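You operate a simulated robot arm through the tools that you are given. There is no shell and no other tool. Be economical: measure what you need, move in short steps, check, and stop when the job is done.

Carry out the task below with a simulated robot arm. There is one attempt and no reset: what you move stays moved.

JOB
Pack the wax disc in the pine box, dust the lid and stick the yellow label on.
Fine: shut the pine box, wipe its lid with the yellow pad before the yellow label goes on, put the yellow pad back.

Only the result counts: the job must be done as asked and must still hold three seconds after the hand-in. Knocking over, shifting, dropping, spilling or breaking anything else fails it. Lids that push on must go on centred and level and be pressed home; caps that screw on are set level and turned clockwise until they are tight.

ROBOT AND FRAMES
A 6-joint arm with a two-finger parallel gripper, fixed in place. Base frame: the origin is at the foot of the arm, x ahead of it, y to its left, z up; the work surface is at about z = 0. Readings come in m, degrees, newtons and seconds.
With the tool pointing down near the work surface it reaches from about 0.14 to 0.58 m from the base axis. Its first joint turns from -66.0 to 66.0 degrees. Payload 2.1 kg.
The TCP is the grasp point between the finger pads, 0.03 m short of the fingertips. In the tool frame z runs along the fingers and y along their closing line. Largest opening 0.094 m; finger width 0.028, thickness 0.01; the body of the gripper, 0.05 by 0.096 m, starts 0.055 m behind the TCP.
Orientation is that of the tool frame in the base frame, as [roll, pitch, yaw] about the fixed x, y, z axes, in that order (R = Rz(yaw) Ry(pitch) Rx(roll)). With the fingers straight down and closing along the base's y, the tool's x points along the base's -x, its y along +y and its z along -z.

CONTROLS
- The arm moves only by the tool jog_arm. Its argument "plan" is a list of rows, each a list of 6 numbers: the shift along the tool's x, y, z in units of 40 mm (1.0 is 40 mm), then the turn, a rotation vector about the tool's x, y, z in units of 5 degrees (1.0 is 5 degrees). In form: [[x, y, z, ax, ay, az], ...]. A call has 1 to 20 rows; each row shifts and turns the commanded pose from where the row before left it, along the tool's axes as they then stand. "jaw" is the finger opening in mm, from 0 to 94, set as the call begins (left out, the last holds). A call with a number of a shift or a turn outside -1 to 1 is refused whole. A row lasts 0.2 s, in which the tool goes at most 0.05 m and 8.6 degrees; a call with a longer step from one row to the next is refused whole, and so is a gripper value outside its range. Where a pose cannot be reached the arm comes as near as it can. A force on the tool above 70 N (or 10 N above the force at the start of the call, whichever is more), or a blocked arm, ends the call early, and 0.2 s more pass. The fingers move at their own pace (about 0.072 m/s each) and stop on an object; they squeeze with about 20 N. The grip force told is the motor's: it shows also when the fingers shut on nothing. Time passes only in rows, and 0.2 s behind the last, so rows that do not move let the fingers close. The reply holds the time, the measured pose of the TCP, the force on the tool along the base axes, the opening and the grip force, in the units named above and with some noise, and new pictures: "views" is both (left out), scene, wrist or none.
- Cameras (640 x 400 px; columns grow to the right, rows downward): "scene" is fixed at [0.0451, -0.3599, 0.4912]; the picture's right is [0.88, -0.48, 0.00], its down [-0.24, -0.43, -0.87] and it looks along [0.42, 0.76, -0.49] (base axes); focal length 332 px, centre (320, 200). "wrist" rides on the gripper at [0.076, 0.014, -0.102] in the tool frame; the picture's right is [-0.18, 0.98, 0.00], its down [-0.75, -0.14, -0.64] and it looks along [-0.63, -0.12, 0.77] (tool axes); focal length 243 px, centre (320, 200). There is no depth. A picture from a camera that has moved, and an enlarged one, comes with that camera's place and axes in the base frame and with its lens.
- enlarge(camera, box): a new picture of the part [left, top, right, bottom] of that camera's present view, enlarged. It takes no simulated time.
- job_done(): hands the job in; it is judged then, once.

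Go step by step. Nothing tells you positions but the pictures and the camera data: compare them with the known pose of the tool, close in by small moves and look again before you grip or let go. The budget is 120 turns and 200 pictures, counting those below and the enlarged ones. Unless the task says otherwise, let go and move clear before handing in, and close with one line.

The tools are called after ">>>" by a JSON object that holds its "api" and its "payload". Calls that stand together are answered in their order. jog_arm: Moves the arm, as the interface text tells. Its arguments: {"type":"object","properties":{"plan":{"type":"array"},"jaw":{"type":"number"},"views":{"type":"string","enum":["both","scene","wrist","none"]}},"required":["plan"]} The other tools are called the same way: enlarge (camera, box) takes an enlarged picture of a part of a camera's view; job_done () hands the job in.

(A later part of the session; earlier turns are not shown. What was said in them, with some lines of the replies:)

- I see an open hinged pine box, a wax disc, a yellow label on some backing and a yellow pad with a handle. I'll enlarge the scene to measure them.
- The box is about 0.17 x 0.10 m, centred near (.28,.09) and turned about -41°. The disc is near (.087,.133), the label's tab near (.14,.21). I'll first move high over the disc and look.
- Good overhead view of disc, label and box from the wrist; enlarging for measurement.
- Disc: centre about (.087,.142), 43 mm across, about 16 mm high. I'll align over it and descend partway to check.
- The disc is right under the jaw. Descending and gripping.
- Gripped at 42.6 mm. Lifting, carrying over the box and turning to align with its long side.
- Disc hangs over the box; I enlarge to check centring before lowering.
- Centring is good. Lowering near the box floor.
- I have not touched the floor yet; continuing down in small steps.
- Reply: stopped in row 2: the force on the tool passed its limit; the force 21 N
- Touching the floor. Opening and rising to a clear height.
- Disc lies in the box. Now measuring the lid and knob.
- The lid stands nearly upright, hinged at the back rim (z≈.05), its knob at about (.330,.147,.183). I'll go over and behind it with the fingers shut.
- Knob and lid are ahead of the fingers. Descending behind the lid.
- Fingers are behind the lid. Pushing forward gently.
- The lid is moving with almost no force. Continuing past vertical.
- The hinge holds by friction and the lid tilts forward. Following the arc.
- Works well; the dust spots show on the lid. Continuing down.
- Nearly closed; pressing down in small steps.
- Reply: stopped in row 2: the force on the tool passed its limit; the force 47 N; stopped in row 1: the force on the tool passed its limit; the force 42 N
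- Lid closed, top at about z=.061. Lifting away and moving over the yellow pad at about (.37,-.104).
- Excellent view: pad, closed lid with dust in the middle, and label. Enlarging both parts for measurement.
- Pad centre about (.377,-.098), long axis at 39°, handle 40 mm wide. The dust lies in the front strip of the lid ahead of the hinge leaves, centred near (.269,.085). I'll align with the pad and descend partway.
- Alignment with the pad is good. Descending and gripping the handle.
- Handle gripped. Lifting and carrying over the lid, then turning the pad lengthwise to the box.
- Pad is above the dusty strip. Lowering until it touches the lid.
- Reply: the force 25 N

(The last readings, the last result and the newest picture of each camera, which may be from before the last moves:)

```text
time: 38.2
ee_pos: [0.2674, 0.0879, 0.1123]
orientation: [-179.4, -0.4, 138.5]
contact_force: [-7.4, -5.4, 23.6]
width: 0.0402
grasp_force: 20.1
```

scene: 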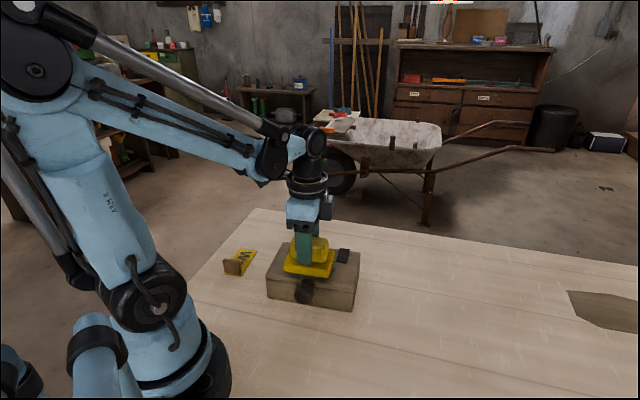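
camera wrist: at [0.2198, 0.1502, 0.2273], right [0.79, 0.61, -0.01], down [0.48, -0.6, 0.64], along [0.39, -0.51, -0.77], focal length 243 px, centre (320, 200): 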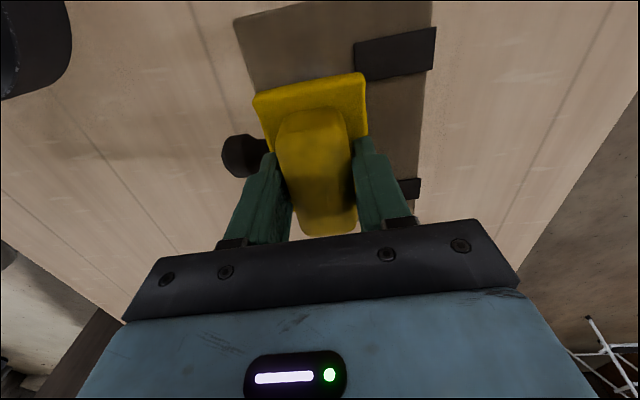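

In contact with about 24 N; easing a little and stroking along the lid.

>>> {"api": "jog_arm", "payload": {"plan": [[0, 0, -0.02, 0, 0, 0], [0.15, 0, 0, 0, 0, 0], [0.15, 0, 0, 0, 0, 0], [0.15, 0, 0, 0, 0, 0], [0.15, 0, 0, 0, 0, 0], [0, 0, 0, 0, 0, 0]]}}

```text
time: 39.6
ee_pos: [0.2499, 0.1035, 0.1133]
orientation: [-179.4, -0.3, 138.5]
contact_force: [3.1, -0.4, 5.0]
width: 0.0401
grasp_force: 19.5
camera wrist: at [0.2034, 0.1658, 0.2169], right [0.79, 0.61, -0.01], down [0.48, -0.6, 0.64], along [0.39, -0.51, -0.77], focal length 243 px, centre (320, 200)
```

scene: 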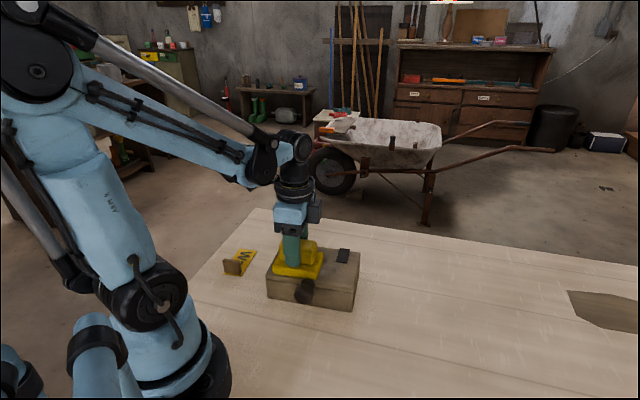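
wrist: 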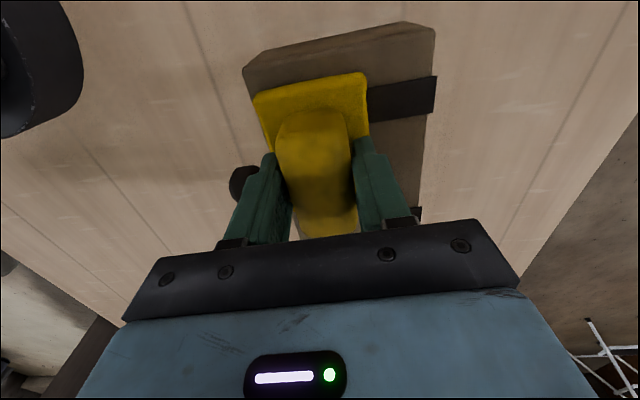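

Box stays put and the pad slides. Stroking back the other way and again.

>>> {"api": "jog_arm", "payload": {"plan": [[-0.16, 0, 0.01, 0, 0, 0], [-0.16, 0, 0, 0, 0, 0], [-0.16, 0, 0, 0, 0, 0], [-0.16, 0, 0, 0, 0, 0], [-0.16, 0, 0, 0, 0, 0], [-0.16, 0, 0, 0, 0, 0], [-0.16, 0, 0, 0, 0, 0], [-0.16, 0, 0, 0, 0, 0], [0, 0, 0, 0, 0, 0]]}}

>>> {"api": "jog_arm", "payload": {"plan": [[0.17, 0, 0, 0, 0, 0], [0.17, 0, 0, 0, 0, 0], [0.17, 0, 0, 0, 0, 0], [0.17, 0, 0, 0, 0, 0], [0.17, 0, 0, 0, 0, 0], [0.17, 0, 0, 0, 0, 0], [0.17, 0, 0, 0, 0, 0], [0.17, 0, 0, 0, 0, 0], [0, 0, 0, 0, 0, 0]], "views": "scene"}}

>>> {"api": "jog_arm", "payload": {"plan": [[-0.17, 0, 0, 0, 0, 0], [-0.17, 0, 0, 0, 0, 0], [-0.17, 0, 0, 0, 0, 0], [-0.17, 0, 0, 0, 0, 0], [-0.17, 0, 0, 0, 0, 0], [-0.17, 0, 0, 0, 0, 0], [-0.17, 0, 0, 0, 0, 0], [-0.17, 0, 0, 0, 0, 0], [0, 0, 0, 0, 0, 0]], "views": "scene"}}

```text
time: 41.6
ee_pos: [0.2872, 0.0696, 0.1142]
orientation: [-179.4, -0.3, 138.5]
contact_force: [-1.0, -0.1, 2.0]
width: 0.0401
grasp_force: 19.6
camera wrist: at [0.2419, 0.1315, 0.2167], right [0.79, 0.61, -0.01], down [0.48, -0.6, 0.64], along [0.39, -0.51, -0.77], focal length 243 px, centre (320, 200)
```

scene: 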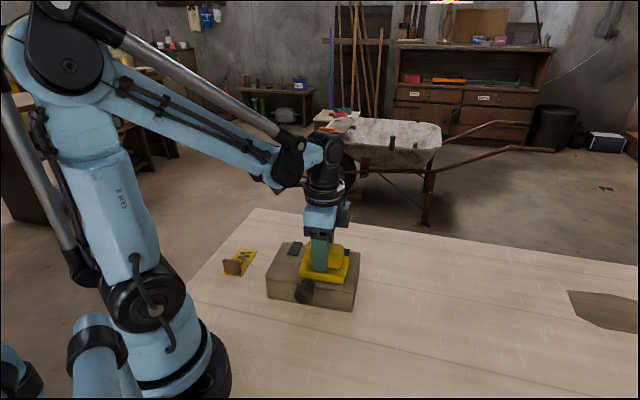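
wrist: 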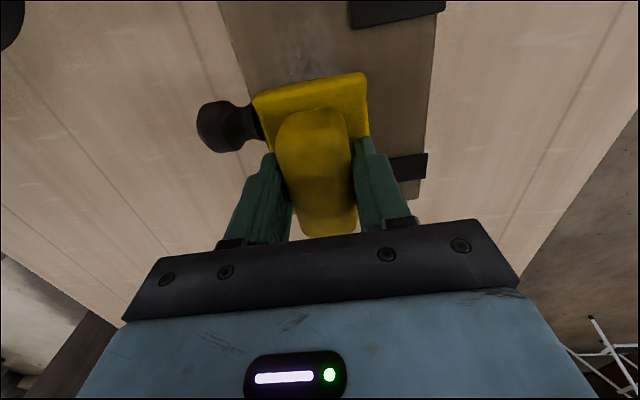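

```text
time: 43.6
ee_pos: [0.248, 0.1063, 0.1121]
orientation: [-179.5, -0.3, 138.5]
contact_force: [4.5, -4.9, 12.0]
width: 0.0401
grasp_force: 19.8
```

scene: 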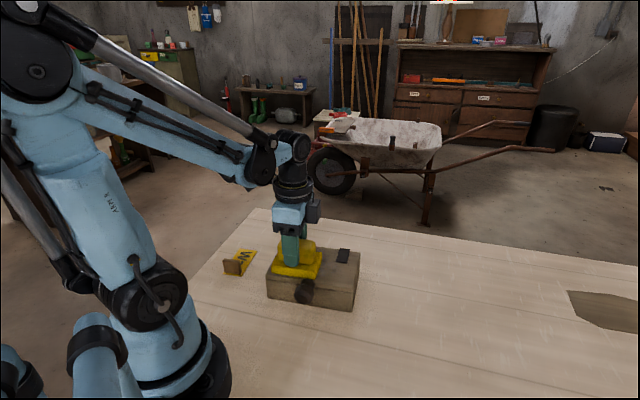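

```text
time: 45.6
ee_pos: [0.2879, 0.0707, 0.1131]
orientation: [-179.5, -0.3, 138.5]
contact_force: [0.0, 1.7, 2.5]
width: 0.0401
grasp_force: 19.5
```

scene: 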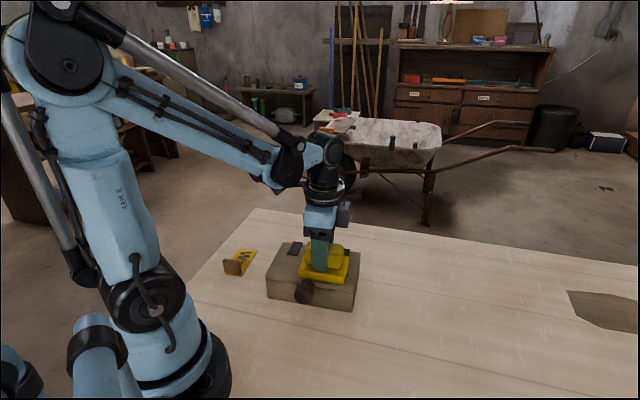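

Lifting to see whether the dust is gone.

>>> {"api": "jog_arm", "payload": {"plan": [[0, 0, -0.9, 0, 0, 0], [-0.6, 0, -0.7, 0, 0, 0], [-0.8, 0, 0, 0, 0, 0], [0, 0, 0, 0, 0, 0]]}}

>>> {"api": "enlarge", "payload": {"camera": "wrist", "box": [180, 0, 440, 160]}}

>>> {"api": "enlarge", "payload": {"camera": "scene", "box": [240, 220, 380, 320]}}

```text
time: 46.6
ee_pos: [0.3301, 0.0346, 0.1772]
orientation: [-179.5, -0.4, 138.5]
contact_force: [0.2, 0.1, -0.7]
width: 0.0401
grasp_force: 20.3
camera wrist: at [0.2843, 0.0967, 0.2801], right [0.79, 0.61, -0.01], down [0.48, -0.6, 0.64], along [0.39, -0.51, -0.77], focal length 243 px, centre (320, 200)
```

scene: 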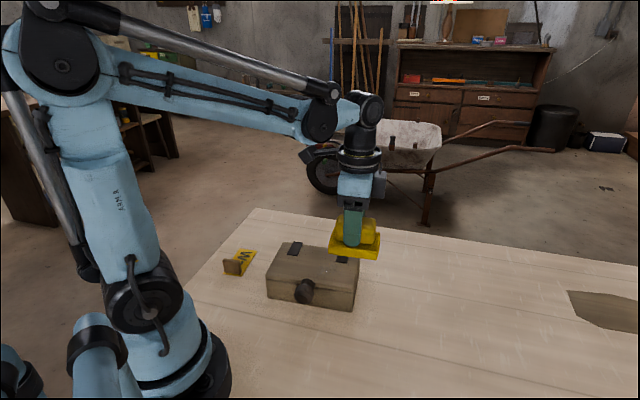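
wrist: 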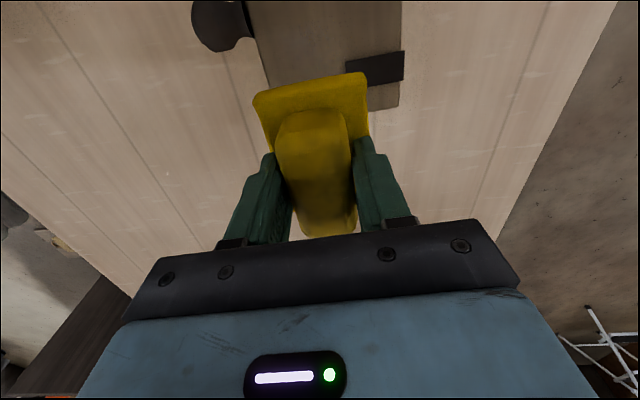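

```text
2.46 times, centred on (310, 80) of wrist
camera zoom: at [0.2843, 0.0967, 0.2801], right [0.79, 0.61, -0.01], down [0.48, -0.6, 0.64], along [0.39, -0.51, -0.77], focal length 597 px, centre (345, 495)
```

zoom: 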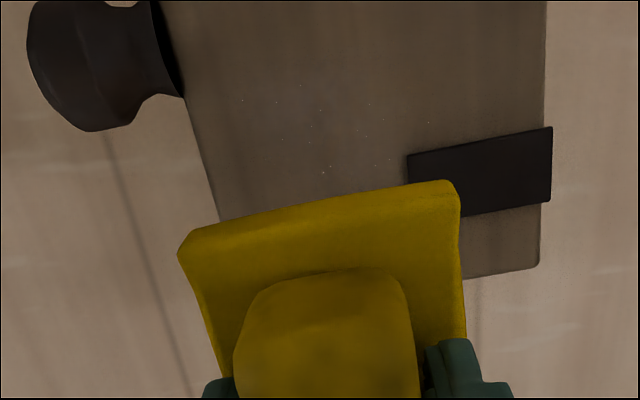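

```text
4.00 times, centred on (310, 270) of scene
camera zoom: at [0.0451, -0.3599, 0.4912], right [0.88, -0.48, 0.0], down [-0.24, -0.43, -0.87], along [0.42, 0.76, -0.49], focal length 1329 px, centre (360, -80)
```

zoom: 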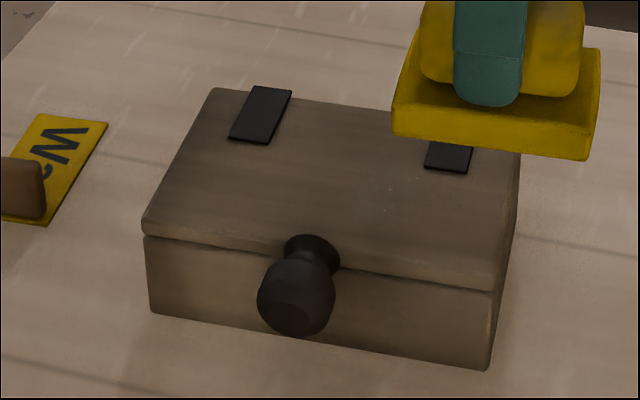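

The dust is mostly gone but faint specks remain toward the right end. I'll wipe again with a little more pressure there.

>>> {"api": "jog_arm", "payload": {"plan": [[0.7, 0, 0, 0, 0, 0], [0.55, 0, 0.6, 0, 0, 0], [0, 0, 0.7, 0, 0, 0], [0, 0, 0.28, 0, 0, 0], [0, 0, 0.05, 0, 0, 0], [0, 0, 0, 0, 0, 0]], "views": "none"}}

```text
time: 48.0
ee_pos: [0.2912, 0.0669, 0.1151]
orientation: [-179.5, -0.4, 138.5]
contact_force: [-3.0, 1.4, 11.5]
width: 0.0401
grasp_force: 19.7
```

>>> {"api": "jog_arm", "payload": {"plan": [[0.17, 0, 0.01, 0, 0, 0], [0.17, 0, 0, 0, 0, 0], [0.17, 0, 0, 0, 0, 0], [0.17, 0, 0, 0, 0, 0], [0.17, 0, 0, 0, 0, 0], [0.17, 0, 0, 0, 0, 0], [0.17, 0, 0, 0, 0, 0], [0.17, 0, 0, 0, 0, 0], [0, 0, 0, 0, 0, 0]], "views": "none"}}

>>> {"api": "jog_arm", "payload": {"plan": [[-0.17, 0, 0, 0, 0, 0], [-0.17, 0, 0, 0, 0, 0], [-0.17, 0, 0, 0, 0, 0], [-0.17, 0, 0, 0, 0, 0], [-0.17, 0, 0, 0, 0, 0], [-0.17, 0, 0, 0, 0, 0], [-0.17, 0, 0, 0, 0, 0], [-0.17, 0, 0, 0, 0, 0], [0, 0, 0, 0, 0, 0]], "views": "none"}}

>>> {"api": "jog_arm", "payload": {"plan": [[0, 0, -0.9, 0, 0, 0], [-0.6, 0, -0.7, 0, 0, 0], [-0.9, 0, -0.3, 0, 0, 0], [-0.9, 0, 0, 0, 0, 0], [0, 0, 0, 0, 0, 0]]}}

>>> {"api": "enlarge", "payload": {"camera": "wrist", "box": [180, 0, 440, 160]}}

>>> {"api": "enlarge", "payload": {"camera": "scene", "box": [240, 220, 380, 320]}}

```text
time: 50.0
ee_pos: [0.2508, 0.1026, 0.1117]
orientation: [-179.5, -0.4, 138.5]
contact_force: [3.2, -3.0, 10.3]
width: 0.0399
grasp_force: 20.2
```

```text
time: 52.0
ee_pos: [0.2924, 0.0663, 0.1128]
orientation: [-179.4, -0.4, 138.5]
contact_force: [-3.9, 4.1, 10.3]
width: 0.04
grasp_force: 20.0
```

```text
time: 53.2
ee_pos: [0.3659, 0.0036, 0.1895]
orientation: [-179.4, -0.4, 138.6]
contact_force: [-0.2, -0.1, -1.5]
width: 0.04
grasp_force: 20.5
camera wrist: at [0.3208, 0.0638, 0.2918], right [0.79, 0.61, -0.01], down [0.48, -0.6, 0.64], along [0.39, -0.51, -0.77], focal length 243 px, centre (320, 200)
```

scene: 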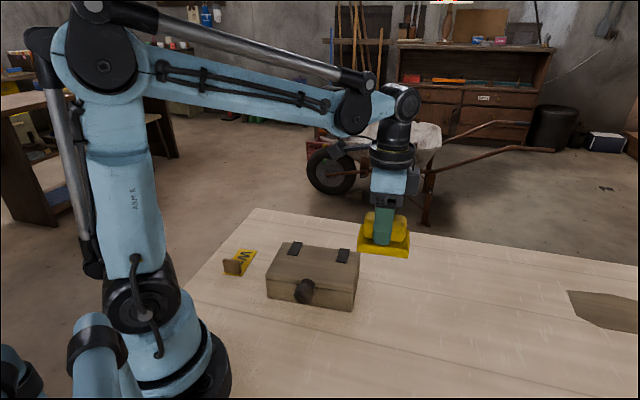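
wrist: 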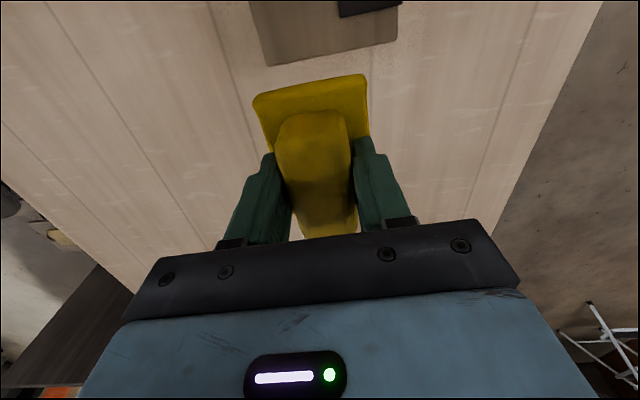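

```text
2.46 times, centred on (310, 80) of wrist
camera zoom: at [0.3208, 0.0638, 0.2918], right [0.79, 0.61, -0.01], down [0.48, -0.6, 0.64], along [0.39, -0.51, -0.77], focal length 597 px, centre (345, 495)
```

zoom: 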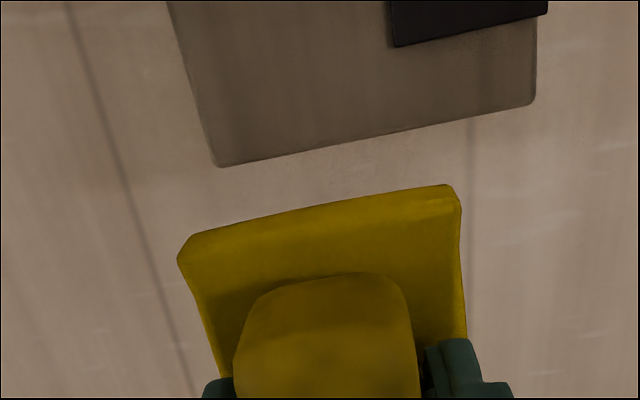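

```text
4.00 times, centred on (310, 270) of scene
camera zoom: at [0.0451, -0.3599, 0.4912], right [0.88, -0.48, 0.0], down [-0.24, -0.43, -0.87], along [0.42, 0.76, -0.49], focal length 1329 px, centre (360, -80)
```

zoom: 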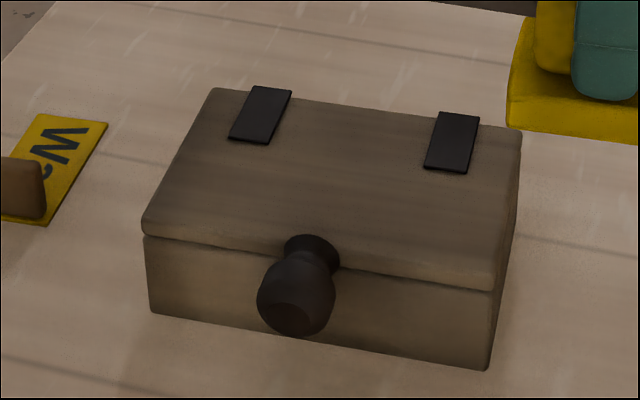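

Lid is clean. Carrying the pad back over its place and turning it back.

>>> {"api": "jog_arm", "payload": {"plan": [[-0.607, -0.604, 0, 0, 0, 0], [-0.607, -0.604, 0, 0, 0, 0], [-0.607, -0.604, 0, 0, 0, 0], [0, 0, 0, 0, 0, -0.953], [0, 0, 0, 0, 0, -0.953], [0, 0, 0, 0, 0, -0.953], [0, 0, 0, 0, 0, -0.953], [0, 0, 0, 0, 0, -0.953], [0, 0, 0, 0, 0, -0.953], [0, 0, 0, 0, 0, -0.953], [0, 0, 0, 0, 0, -0.953], [0, 0, 0, 0, 0, -0.953], [0, 0, 0, 0, 0, -0.953], [0, 0, 0, 0, 0, -0.953], [0, 0, 0, 0, 0, -0.953], [0, 0, 0, 0, 0, -0.953], [0, 0, 0, 0, 0, -0.953], [0, 0, 0, 0, 0, -0.953], [0, 0, 0, 0, 0, -0.953], [0, 0, 0, 0, 0, -0.953]], "views": "none"}}

>>> {"api": "jog_arm", "payload": {"plan": [[0, 0, 0, 0, 0, 0]], "views": "none"}}

>>> {"api": "jog_arm", "payload": {"plan": [[0, 0, 0, 0, 0, 0]], "views": "none"}}

```text
time: 57.4
ee_pos: [0.3706, -0.1002, 0.1873]
orientation: [179.6, -0.5, -140.4]
contact_force: [-0.6, 0.9, -0.3]
width: 0.0402
grasp_force: 20.2
```

```text
time: 57.8
ee_pos: [0.3718, -0.1004, 0.1877]
orientation: [179.7, -0.5, -140.5]
contact_force: [1.1, 1.2, -1.0]
width: 0.0402
grasp_force: 19.9
```

```text
time: 58.2
ee_pos: [0.3723, -0.0993, 0.1874]
orientation: [179.7, -0.5, -140.5]
contact_force: [0.8, -0.2, -1.1]
width: 0.0399
grasp_force: 19.7
```

>>> {"api": "jog_arm", "payload": {"plan": [[-0.035, 0, 0.8, 0, 0, 0], [0, 0, 0.8, 0, 0, 0], [0, 0, 0.8, 0, 0, 0], [0, 0, 0.6, 0, 0, 0], [0, 0, 0.25, 0, 0, 0], [0, 0, 0, 0, 0, 0]]}}

>>> {"api": "jog_arm", "payload": {"plan": [[0, 0, 0.06, 0, 0, 0], [0, 0, 0, 0, 0, 0]], "views": "none"}}

```text
time: 59.6
ee_pos: [0.3705, -0.0997, 0.0562]
orientation: [179.7, -0.6, -140.7]
contact_force: [0.4, -0.7, -1.7]
width: 0.0401
grasp_force: 20.6
camera wrist: at [0.3046, -0.1365, 0.1602], right [-0.48, 0.88, 0.0], down [0.68, 0.37, 0.63], along [0.55, 0.31, -0.77], focal length 243 px, centre (320, 200)
```

scene: 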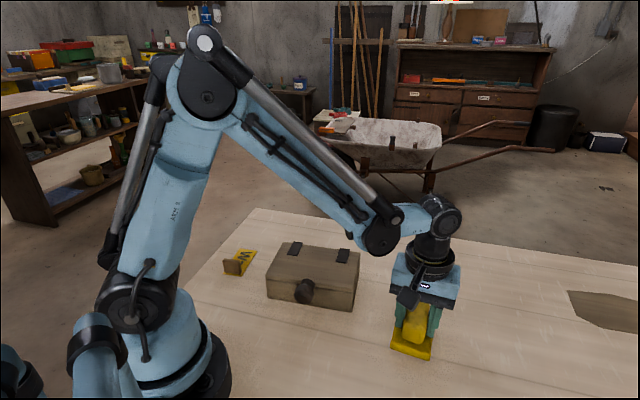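
wrist: 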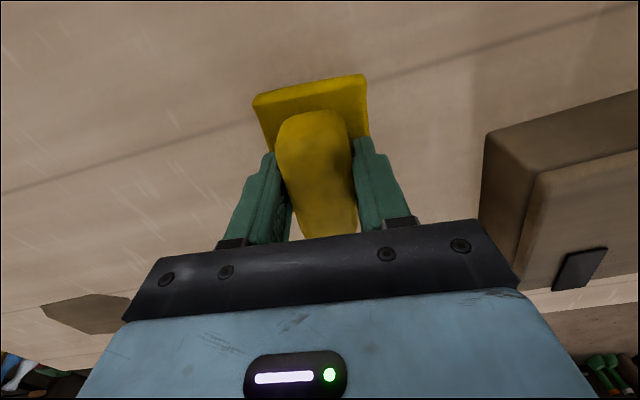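

```text
time: 60.2
ee_pos: [0.3705, -0.0988, 0.0555]
orientation: [179.7, -0.5, -140.5]
contact_force: [0.2, 0.6, -1.6]
width: 0.04
grasp_force: 20.0
```

>>> {"api": "jog_arm", "payload": {"plan": [[-0.045, -0.024, 0.03, 0, 0, 0], [0, 0, 0, 0, 0, 0]], "views": "none"}}

>>> {"api": "jog_arm", "payload": {"plan": [[0, 0, 0.025, 0, 0, 0], [0, 0, 0, 0, 0, 0]], "views": "none"}}

```text
time: 60.8
ee_pos: [0.3728, -0.0986, 0.0539]
orientation: [179.7, -0.5, -140.6]
contact_force: [0.4, 0.5, -0.9]
width: 0.0399
grasp_force: 20.3
```

```text
time: 61.4
ee_pos: [0.3715, -0.0987, 0.0527]
orientation: [179.7, -0.4, -140.5]
contact_force: [0.5, -0.2, -1.4]
width: 0.04
grasp_force: 20.1
```

>>> {"api": "jog_arm", "payload": {"plan": [[0, 0, 0.025, 0, 0, 0], [0, 0, 0, 0, 0, 0]], "views": "none"}}

```text
time: 62.0
ee_pos: [0.3727, -0.0986, 0.0525]
orientation: [179.7, -0.4, -140.7]
contact_force: [0.5, 0.9, -1.5]
width: 0.04
grasp_force: 20.3
```

>>> {"api": "jog_arm", "payload": {"plan": [[0, 0, 0.03, 0, 0, 0], [0, 0, 0, 0, 0, 0]], "views": "wrist"}}

```text
time: 62.6
ee_pos: [0.3723, -0.0997, 0.0513]
orientation: [179.7, -0.5, -140.5]
contact_force: [0.9, 1.0, 1.0]
width: 0.0398
grasp_force: 19.9
camera wrist: at [0.3067, -0.1363, 0.1542], right [-0.48, 0.88, 0.0], down [0.68, 0.37, 0.63], along [0.55, 0.31, -0.77], focal length 243 px, centre (320, 200)
```

wrist: 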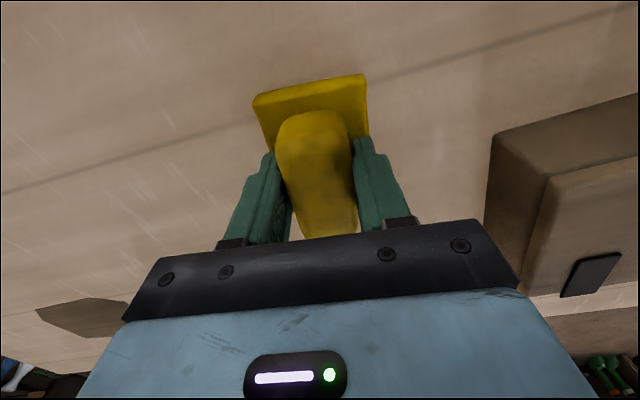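

The pad touches the table at its old place. Releasing and rising.

>>> {"api": "jog_arm", "payload": {"plan": [[0, 0, 0, 0, 0, 0], [0, 0, 0, 0, 0, 0], [0, 0, -0.5, 0, 0, 0], [0, 0, -1, 0, 0, 0], [0, 0, -1, 0, 0, 0], [0, 0, -1, 0, 0, 0], [0, 0, -1, 0, 0, 0], [0, 0, 0, 0, 0, 0]], "jaw": 66}}

```text
time: 64.4
ee_pos: [0.3756, -0.0976, 0.2309]
orientation: [179.8, -0.5, -140.6]
contact_force: [-0.4, 1.2, 0.3]
width: 0.0661
grasp_force: 0.1
camera wrist: at [0.3105, -0.1347, 0.3335], right [-0.48, 0.88, 0.0], down [0.68, 0.37, 0.63], along [0.55, 0.31, -0.77], focal length 243 px, centre (320, 200)
```

scene: 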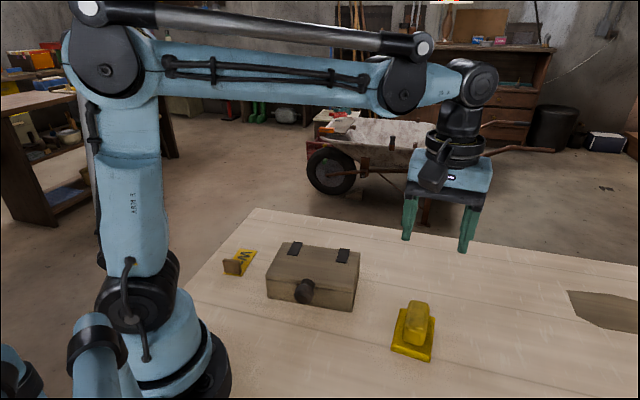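
wrist: 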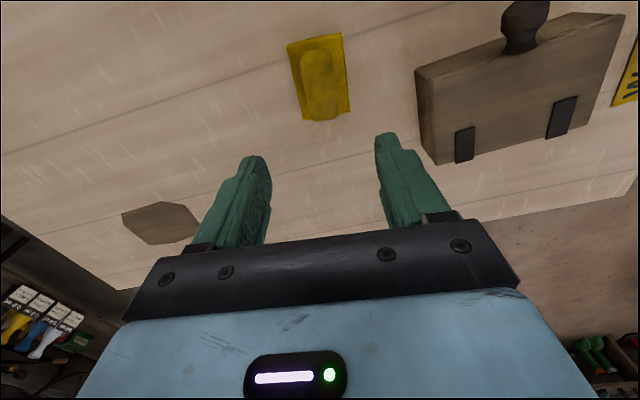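

Pad is back exactly where it was. Next the label: (.1715,.243), 90 x 43 mm, its tab at the near end. I'll move above the tab, turning so that the fingers close across the tab's thickness.

>>> {"api": "enlarge", "payload": {"camera": "wrist", "box": [400, 0, 640, 170]}}

>>> {"api": "jog_arm", "payload": {"plan": [[-0.056, 0.965, 0, 0, 0, 0], [-0.056, 0.965, 0, 0, 0, 0], [-0.056, 0.965, 0, 0, 0, 0], [-0.056, 0.965, 0, 0, 0, 0], [-0.056, 0.965, 0, 0, 0, 0], [-0.056, 0.965, 0, 0, 0, 0], [-0.056, 0.965, 0, 0, 0, 0], [-0.056, 0.965, 0, 0, 0, 0], [-0.056, 0.965, 0, 0, 0, 0], [-0.056, 0.965, 0, 0, 0, 0], [0, 0, 0, 0, 0, 0.9], [0, 0, 0, 0, 0, 0.9], [0, 0, 0, 0, 0, 0.9], [0, 0, 0, 0, 0, 0.9], [0, 0, 0, 0, 0, 0.9], [0, 0, 0, 0, 0, 0.9], [0, 0, 0, 0, 0, 0.9], [0, 0, 0, 0, 0, 0.9], [0, 0, 0, 0, 0, 0.9], [0, 0, 0, 0, 0, 0.9]], "views": "none"}}

>>> {"api": "jog_arm", "payload": {"plan": [[0, 0, 0, 0, 0, 1], [0, 0, 0, 0, 0, 1], [0, 0, 0, 0, 0, 1], [0, 0, 0, 0, 0, 1], [0, 0, 0, 0, 0, 1], [0, 0, 0, 0, 0, 1], [0, 0, 0, 0, 0, 1], [0, 0, 0, 0, 0, 0]]}}

```text
2.35 times, centred on (520, 85) of wrist
camera zoom: at [0.3105, -0.1347, 0.3335], right [-0.48, 0.88, 0.0], down [0.68, 0.37, 0.63], along [0.55, 0.31, -0.77], focal length 571 px, centre (-151, 471)
```

zoom: 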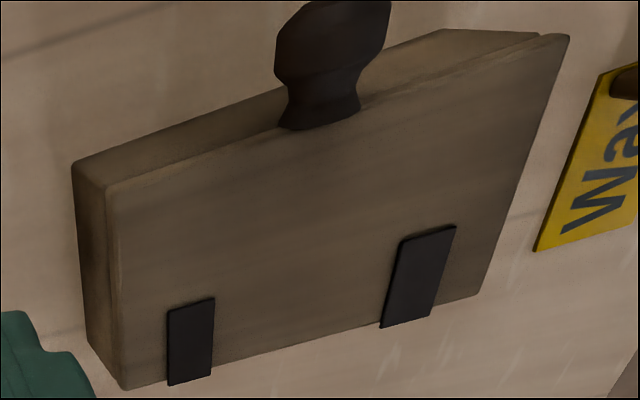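

```text
time: 68.6
ee_pos: [0.1468, 0.2133, 0.2344]
orientation: [-179.9, -0.6, 174.4]
contact_force: [-0.8, 0.1, 0.4]
width: 0.0661
grasp_force: 0.0
```

```text
time: 70.4
ee_pos: [0.1473, 0.215, 0.2318]
orientation: [-179.5, -0.4, 139.3]
contact_force: [-0.4, -0.2, 0.0]
width: 0.0662
grasp_force: 0.0
camera wrist: at [0.1002, 0.2755, 0.3352], right [0.78, 0.63, -0.01], down [0.49, -0.6, 0.64], along [0.39, -0.5, -0.77], focal length 243 px, centre (320, 200)
```

scene: 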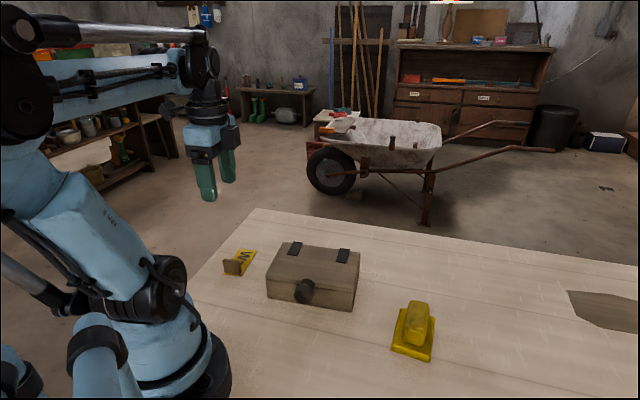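
wrist: 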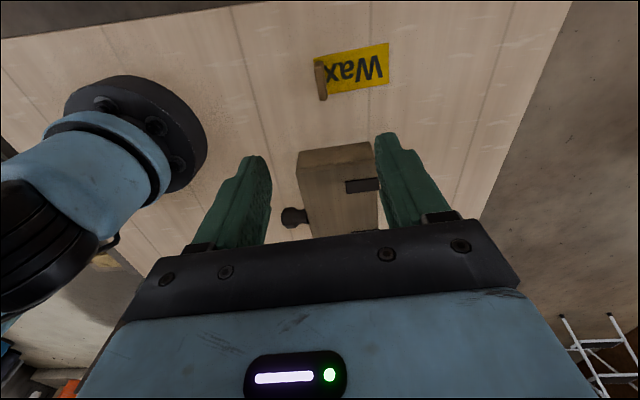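

Good view of label and tab from above. Enlarging.

>>> {"api": "enlarge", "payload": {"camera": "wrist", "box": [296, 30, 408, 110]}}

>>> {"api": "enlarge", "payload": {"camera": "scene", "box": [208, 236, 272, 286]}}

```text
5.00 times, centred on (352, 70) of wrist
camera zoom: at [0.1002, 0.2755, 0.3352], right [0.78, 0.63, -0.01], down [0.49, -0.6, 0.64], along [0.39, -0.5, -0.77], focal length 1213 px, centre (160, 850)
```

zoom: 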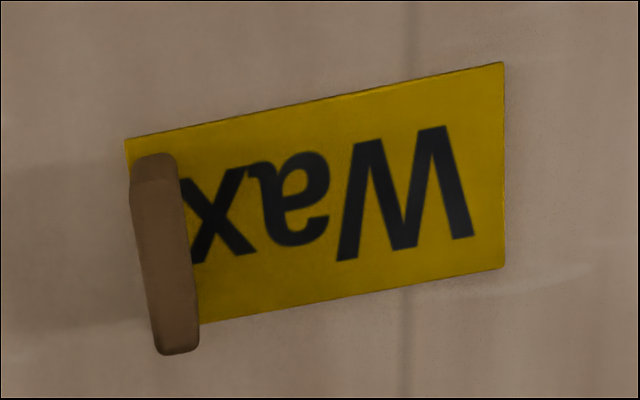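

```text
8.00 times, centred on (240, 261) of scene
camera zoom: at [0.0451, -0.3599, 0.4912], right [0.88, -0.48, 0.0], down [-0.24, -0.43, -0.87], along [0.42, 0.76, -0.49], focal length 2657 px, centre (960, -288)
```

zoom: 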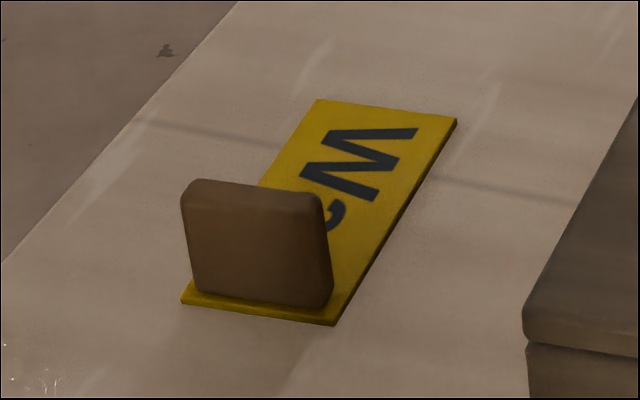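

Tab stands at about (.1445,.2167), 10 mm thick, 38 mm from the label's centre; the yaw fits. Descending partway over it.

>>> {"api": "jog_arm", "payload": {"plan": [[0.08, 0, 0.7, 0, 0, 0], [0, 0, 0.9, 0, 0, 0], [0, 0, 0.9, 0, 0, 0], [0, 0, 0.8, 0, 0, 0], [0, 0, 0, 0, 0, 0]], "jaw": 44}}

```text
time: 71.6
ee_pos: [0.145, 0.2171, 0.1009]
orientation: [-179.5, -0.4, 139.4]
contact_force: [-0.1, 0.1, 0.0]
width: 0.044
grasp_force: 0.0
camera wrist: at [0.0988, 0.277, 0.2036], right [0.78, 0.63, -0.01], down [0.49, -0.6, 0.64], along [0.39, -0.5, -0.77], focal length 243 px, centre (320, 200)
```

scene: 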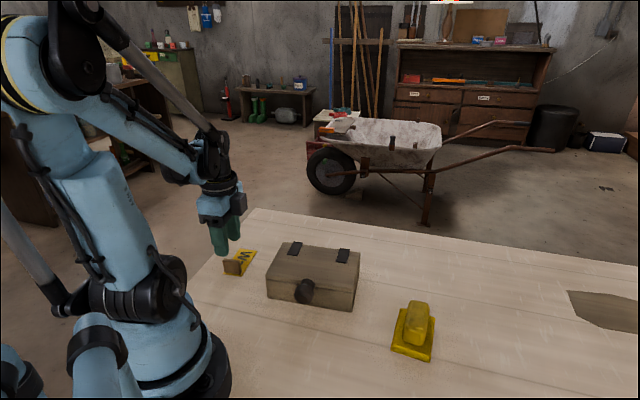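
wrist: 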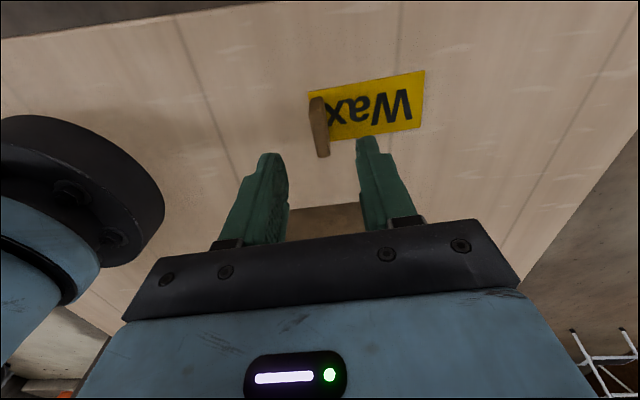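

Tab is centred between the fingers. Levelling the tool slightly, descending and looking before the grip.

>>> {"api": "jog_arm", "payload": {"plan": [[0, 0, 0.4, -0.1, -0.08, 0], [0, 0, 0.6, 0, 0, 0], [0, 0, 0.5, 0, 0, 0], [0, 0, 0, 0, 0, 0]]}}

```text
time: 72.6
ee_pos: [0.1435, 0.2152, 0.0408]
orientation: [179.9, 0.0, 139.3]
contact_force: [-0.1, -0.2, -0.1]
width: 0.0442
grasp_force: 0.1
camera wrist: at [0.0959, 0.2756, 0.1428], right [0.78, 0.63, 0.0], down [0.48, -0.6, 0.64], along [0.4, -0.5, -0.77], focal length 243 px, centre (320, 200)
```

scene: 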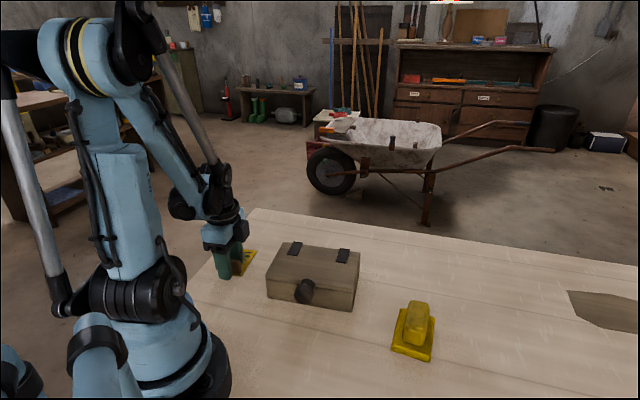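
wrist: 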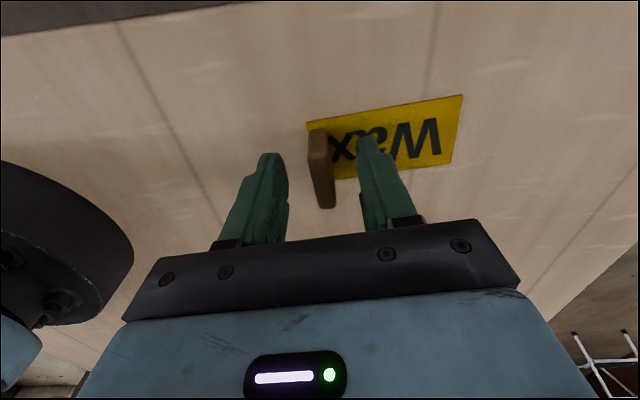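

>>> {"api": "jog_arm", "payload": {"plan": [[0, 0, 0, 0, 0, 0], [0, 0, 0, 0, 0, 0], [0, 0, 0, 0, 0, 0], [0, 0, 0, 0, 0, 0]], "jaw": 0, "views": "wrist"}}

```text
time: 73.6
ee_pos: [0.1445, 0.2149, 0.0415]
orientation: [179.9, 0.0, 139.4]
contact_force: [3.0, 3.8, 34.2]
width: 0.01
grasp_force: 19.8
camera wrist: at [0.0961, 0.2759, 0.1433], right [0.78, 0.63, 0.0], down [0.48, -0.6, 0.64], along [0.4, -0.5, -0.77], focal length 243 px, centre (320, 200)
```

wrist: 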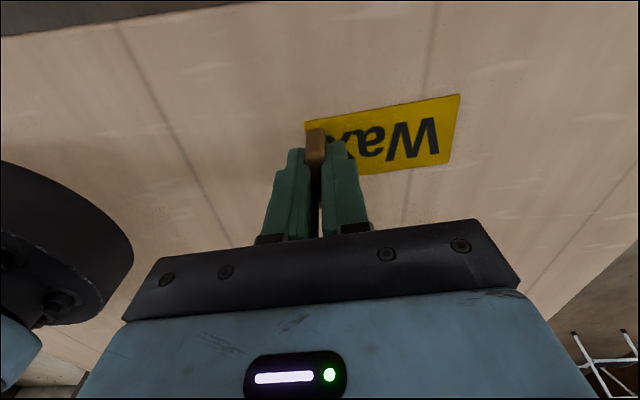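

Tab gripped at 10 mm. Lifting a little to check the label hangs level.

>>> {"api": "jog_arm", "payload": {"plan": [[0, 0, -0.3, 0, 0, 0], [0, 0, -0.5, 0, 0, 0], [0, 0, -0.8, 0, 0, 0], [0, 0, -0.9, 0, 0, 0], [0, 0, 0, 0, 0, 0]]}}

>>> {"api": "enlarge", "payload": {"camera": "scene", "box": [190, 190, 290, 270]}}

```text
time: 74.8
ee_pos: [0.1422, 0.2154, 0.1412]
orientation: [-180.0, 0.0, 139.5]
contact_force: [0.4, -0.2, -0.1]
width: 0.0099
grasp_force: 19.7
camera wrist: at [0.0938, 0.2754, 0.2432], right [0.78, 0.63, 0.0], down [0.48, -0.6, 0.64], along [0.4, -0.5, -0.77], focal length 243 px, centre (320, 200)
```

scene: 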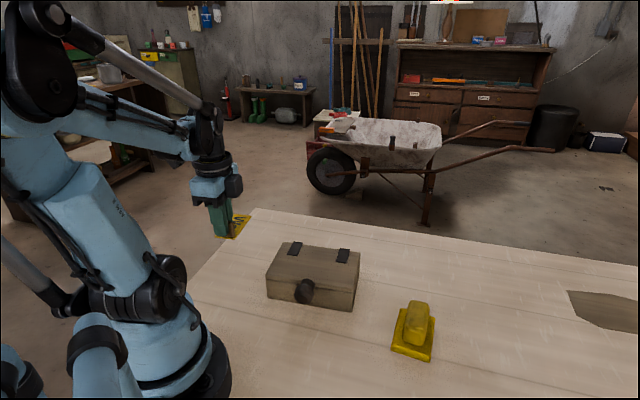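
wrist: 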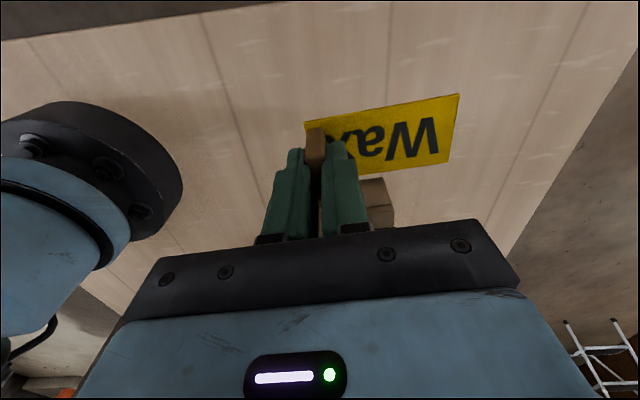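

```text
5.00 times, centred on (240, 230) of scene
camera zoom: at [0.0451, -0.3599, 0.4912], right [0.88, -0.48, 0.0], down [-0.24, -0.43, -0.87], along [0.42, 0.76, -0.49], focal length 1661 px, centre (720, 50)
```

zoom: 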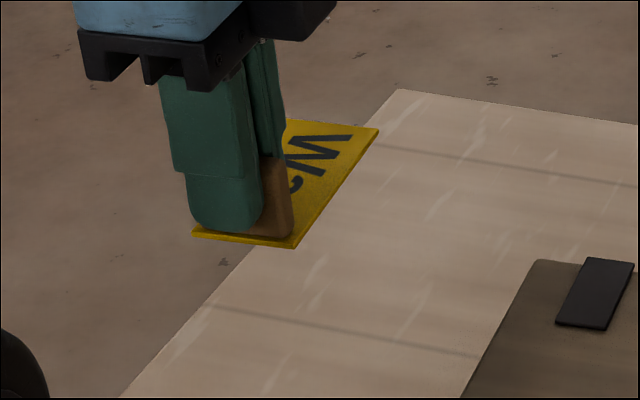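

The label hangs level. Carrying it over the lid and turning so that the text reads from the front, the label in the clean strip.

>>> {"api": "jog_arm", "payload": {"plan": [[0, 0, -0.7, 0, 0, 0], [-0.92, -0.078, 0, 0, 0, 0], [-0.92, -0.078, 0, 0, 0, 0], [-0.92, -0.078, 0, 0, 0, 0], [-0.92, -0.078, 0, 0, 0, 0], [-0.92, -0.078, 0, 0, 0, 0], [-0.92, -0.078, 0, 0, 0, 0], [0, 0, 0, 0, 0, -0.99], [0, 0, 0, 0, 0, -0.99], [0, 0, 0, 0, 0, -0.99], [0, 0, 0, 0, 0, -0.99], [0, 0, 0, 0, 0, -0.99], [0, 0, 0, 0, 0, -0.99], [0, 0, 0, 0, 0, -0.99], [0, 0, 0, 0, 0, -0.99], [0, 0, 0, 0, 0, -0.99], [0, 0, 0, 0, 0, -0.99]], "views": "none"}}

>>> {"api": "jog_arm", "payload": {"plan": [[0, 0, 0, 0, 0, -0.99], [0, 0, 0, 0, 0, -0.99], [0, 0, 0, 0, 0, -0.99], [0, 0, 0, 0, 0, -0.99], [0, 0, 0, 0, 0, -0.99], [0, 0, 0, 0, 0, -0.99], [0, 0, 0, 0, 0, -0.99], [0, 0, 0, 0, 0, -0.99], [0, 0, 0, 0, 0, 0]]}}

>>> {"api": "enlarge", "payload": {"camera": "wrist", "box": [240, 0, 496, 180]}}

```text
time: 78.4
ee_pos: [0.299, 0.0579, 0.1691]
orientation: [-180.0, -0.1, -171.0]
contact_force: [0.7, -0.4, 0.4]
width: 0.0099
grasp_force: 19.8
```

```text
time: 80.4
ee_pos: [0.2987, 0.0585, 0.1676]
orientation: [180.0, 0.0, -131.3]
contact_force: [0.0, 0.2, -0.3]
width: 0.0098
grasp_force: 19.3
camera wrist: at [0.2381, 0.0102, 0.2707], right [-0.62, 0.79, 0.0], down [0.6, 0.47, 0.64], along [0.51, 0.4, -0.77], focal length 243 px, centre (320, 200)
```

scene: 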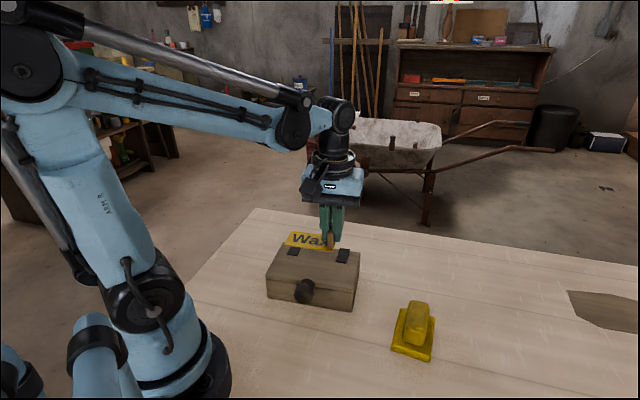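
wrist: 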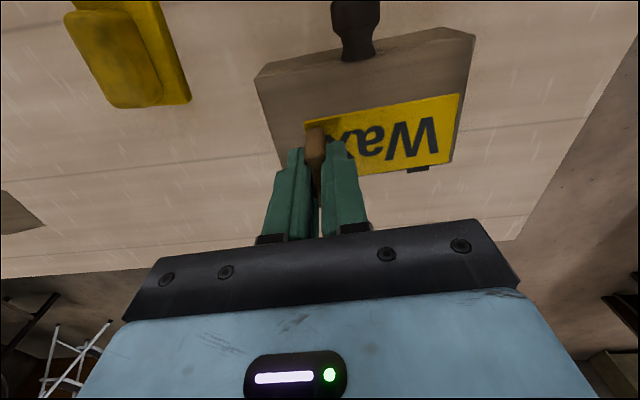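

```text
2.22 times, centred on (368, 90) of wrist
camera zoom: at [0.2381, 0.0102, 0.2707], right [-0.62, 0.79, 0.0], down [0.6, 0.47, 0.64], along [0.51, 0.4, -0.77], focal length 539 px, centre (213, 444)
```

zoom: 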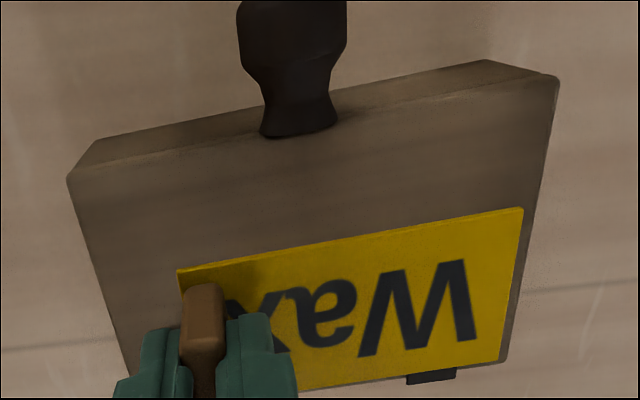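

Label is parallel with the lid and well placed. Lowering to just above the lid.

>>> {"api": "jog_arm", "payload": {"plan": [[0, 0, 0.5, 0, 0, 0], [0, 0, 0.5, 0, 0, 0], [0, 0, 0.45, 0, 0, 0], [0, 0, 0, 0, 0, 0]]}}

>>> {"api": "enlarge", "payload": {"camera": "scene", "box": [250, 200, 390, 320]}}

```text
time: 81.4
ee_pos: [0.2984, 0.0598, 0.1108]
orientation: [179.9, 0.0, -131.5]
contact_force: [-1.0, 0.1, 0.8]
width: 0.0096
grasp_force: 19.6
camera wrist: at [0.2381, 0.0118, 0.2129], right [-0.61, 0.79, 0.0], down [0.6, 0.47, 0.64], along [0.51, 0.39, -0.77], focal length 243 px, centre (320, 200)
```

scene: 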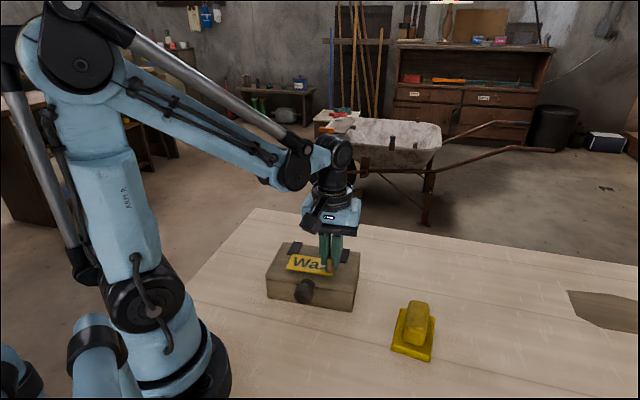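
wrist: 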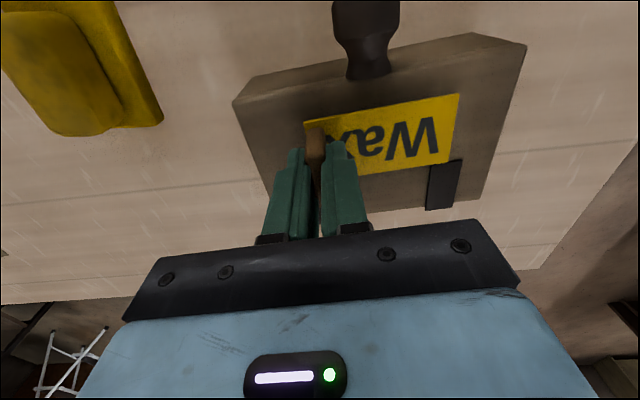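

```text
3.33 times, centred on (320, 260) of scene
camera zoom: at [0.0451, -0.3599, 0.4912], right [0.88, -0.48, 0.0], down [-0.24, -0.43, -0.87], along [0.42, 0.76, -0.49], focal length 1107 px, centre (320, 0)
```

zoom: 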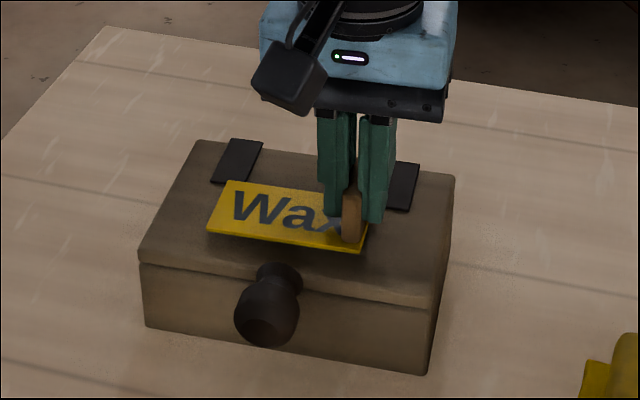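

Well centred. Lowering in small steps until contact.

>>> {"api": "jog_arm", "payload": {"plan": [[0, 0, 0.1, 0, 0, 0], [0, 0, 0, 0, 0, 0]], "views": "none"}}

>>> {"api": "jog_arm", "payload": {"plan": [[0, 0, 0.07, 0, 0, 0], [0, 0, 0, 0, 0, 0]], "views": "none"}}

>>> {"api": "jog_arm", "payload": {"plan": [[0, 0, 0.04, 0, 0, 0], [0, 0, 0, 0, 0, 0]], "views": "none"}}

```text
time: 82.0
ee_pos: [0.2989, 0.0593, 0.1062]
orientation: [-180.0, -0.1, -131.5]
contact_force: [0.3, -0.1, -1.1]
width: 0.0097
grasp_force: 19.7
```

```text
time: 82.6
ee_pos: [0.2983, 0.0593, 0.1046]
orientation: [-180.0, 0.0, -131.6]
contact_force: [0.5, 0.0, -0.6]
width: 0.0096
grasp_force: 19.8
```

```text
time: 83.2
ee_pos: [0.2982, 0.0579, 0.103]
orientation: [180.0, 0.1, -131.4]
contact_force: [-1.2, -0.1, 36.0]
width: 0.0101
grasp_force: 20.1
```

Firm contact (36 N). Checking the view before letting go.

>>> {"api": "jog_arm", "payload": {"plan": [[0, 0, 0, 0, 0, 0], [0, 0, 0, 0, 0, 0]]}}

>>> {"api": "enlarge", "payload": {"camera": "scene", "box": [250, 200, 390, 320]}}

```text
time: 83.8
ee_pos: [0.2985, 0.0574, 0.1026]
orientation: [-179.9, 0.2, -131.5]
contact_force: [0.8, 0.0, 37.8]
width: 0.0099
grasp_force: 20.1
camera wrist: at [0.2379, 0.0102, 0.2048], right [-0.61, 0.79, 0.0], down [0.6, 0.47, 0.64], along [0.51, 0.39, -0.77], focal length 243 px, centre (320, 200)
```

scene: 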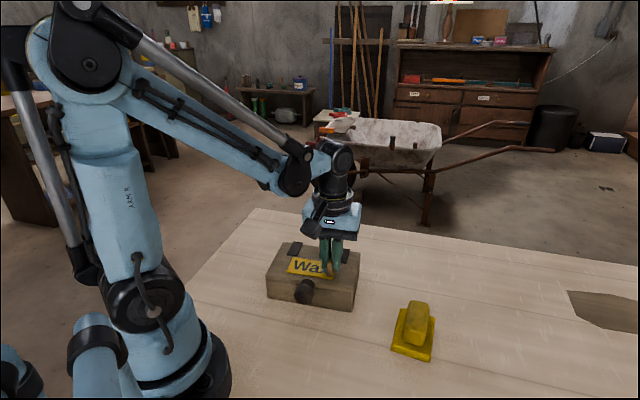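
wrist: 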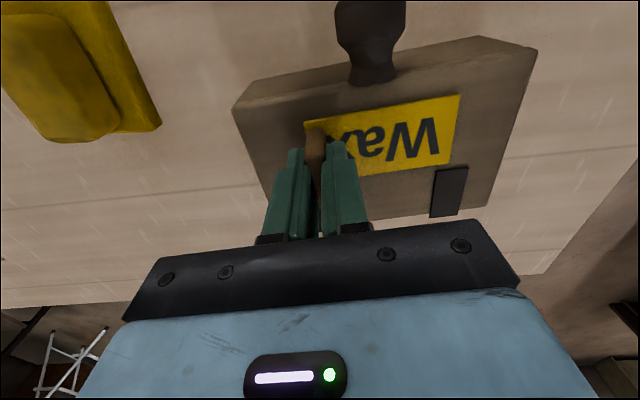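

```text
3.33 times, centred on (320, 260) of scene
camera zoom: at [0.0449, -0.3599, 0.4912], right [0.88, -0.48, 0.0], down [-0.23, -0.43, -0.87], along [0.42, 0.76, -0.49], focal length 1107 px, centre (320, 0)
```

zoom: 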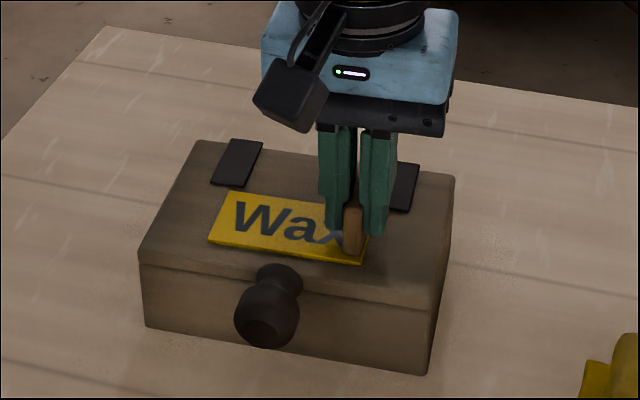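

The label lies flat. Releasing and rising.

>>> {"api": "jog_arm", "payload": {"plan": [[0, 0, 0, 0, 0, 0], [0, 0, 0, 0, 0, 0], [0, 0, -0.3, 0, 0, 0], [0, 0, -0.8, 0, 0, 0], [0, 0, -1, 0, 0, 0], [0, 0, -1, 0, 0, 0], [0.3, 0, -0.5, 0, 0, 0], [0, 0, 0, 0, 0, 0]], "jaw": 40}}

>>> {"api": "enlarge", "payload": {"camera": "scene", "box": [250, 220, 390, 320]}}

>>> {"api": "enlarge", "payload": {"camera": "wrist", "box": [240, 0, 496, 180]}}

```text
time: 85.6
ee_pos: [0.2902, 0.0496, 0.2463]
orientation: [-180.0, 0.0, -131.5]
contact_force: [0.4, 0.4, 0.6]
width: 0.0399
grasp_force: 0.1
camera wrist: at [0.2296, 0.0013, 0.3494], right [-0.61, 0.79, 0.0], down [0.6, 0.47, 0.64], along [0.51, 0.39, -0.77], focal length 243 px, centre (320, 200)
```

scene: 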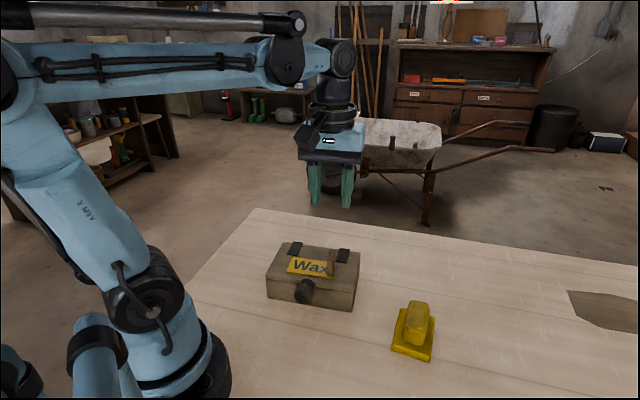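
wrist: 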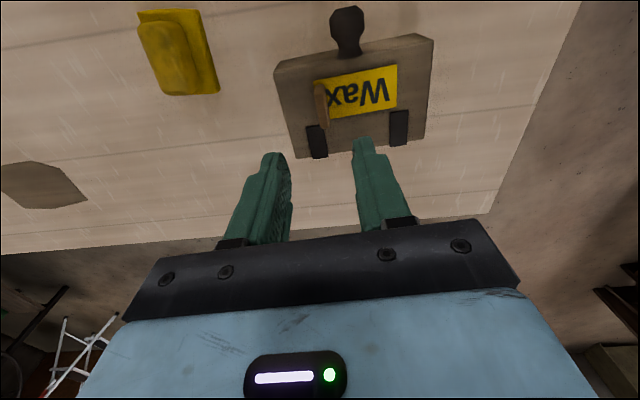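

```text
4.00 times, centred on (320, 270) of scene
camera zoom: at [0.0451, -0.3599, 0.4912], right [0.88, -0.48, 0.0], down [-0.24, -0.43, -0.87], along [0.42, 0.76, -0.49], focal length 1329 px, centre (320, -80)
```

zoom: 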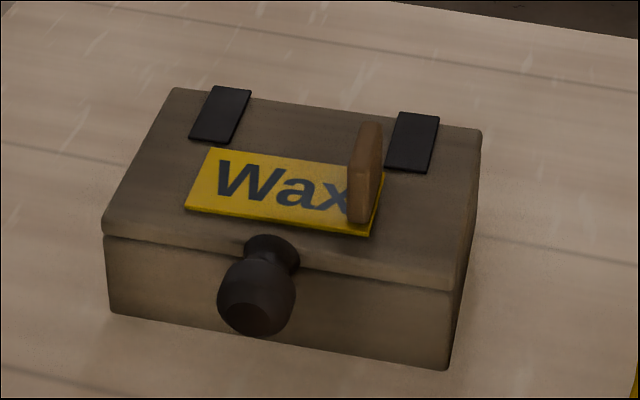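

```text
2.22 times, centred on (368, 90) of wrist
camera zoom: at [0.2296, 0.0013, 0.3494], right [-0.61, 0.79, 0.0], down [0.6, 0.47, 0.64], along [0.51, 0.39, -0.77], focal length 539 px, centre (213, 444)
```

zoom: 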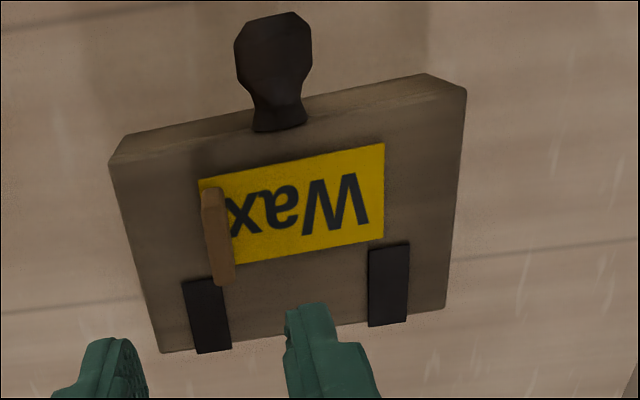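

The box is shut with the disc inside, and the lid is wiped. The label lies flat and square on it, the pad is back in its place, and the gripper is clear. Handing in.

>>> {"api": "job_done", "payload": {}}

```text
The job is handed in.
```

I packed the wax disc in the pine box, shut it, and wiped the lid clean with the yellow pad. The pad is back where it was, and the yellow label is pressed flat on the lid.
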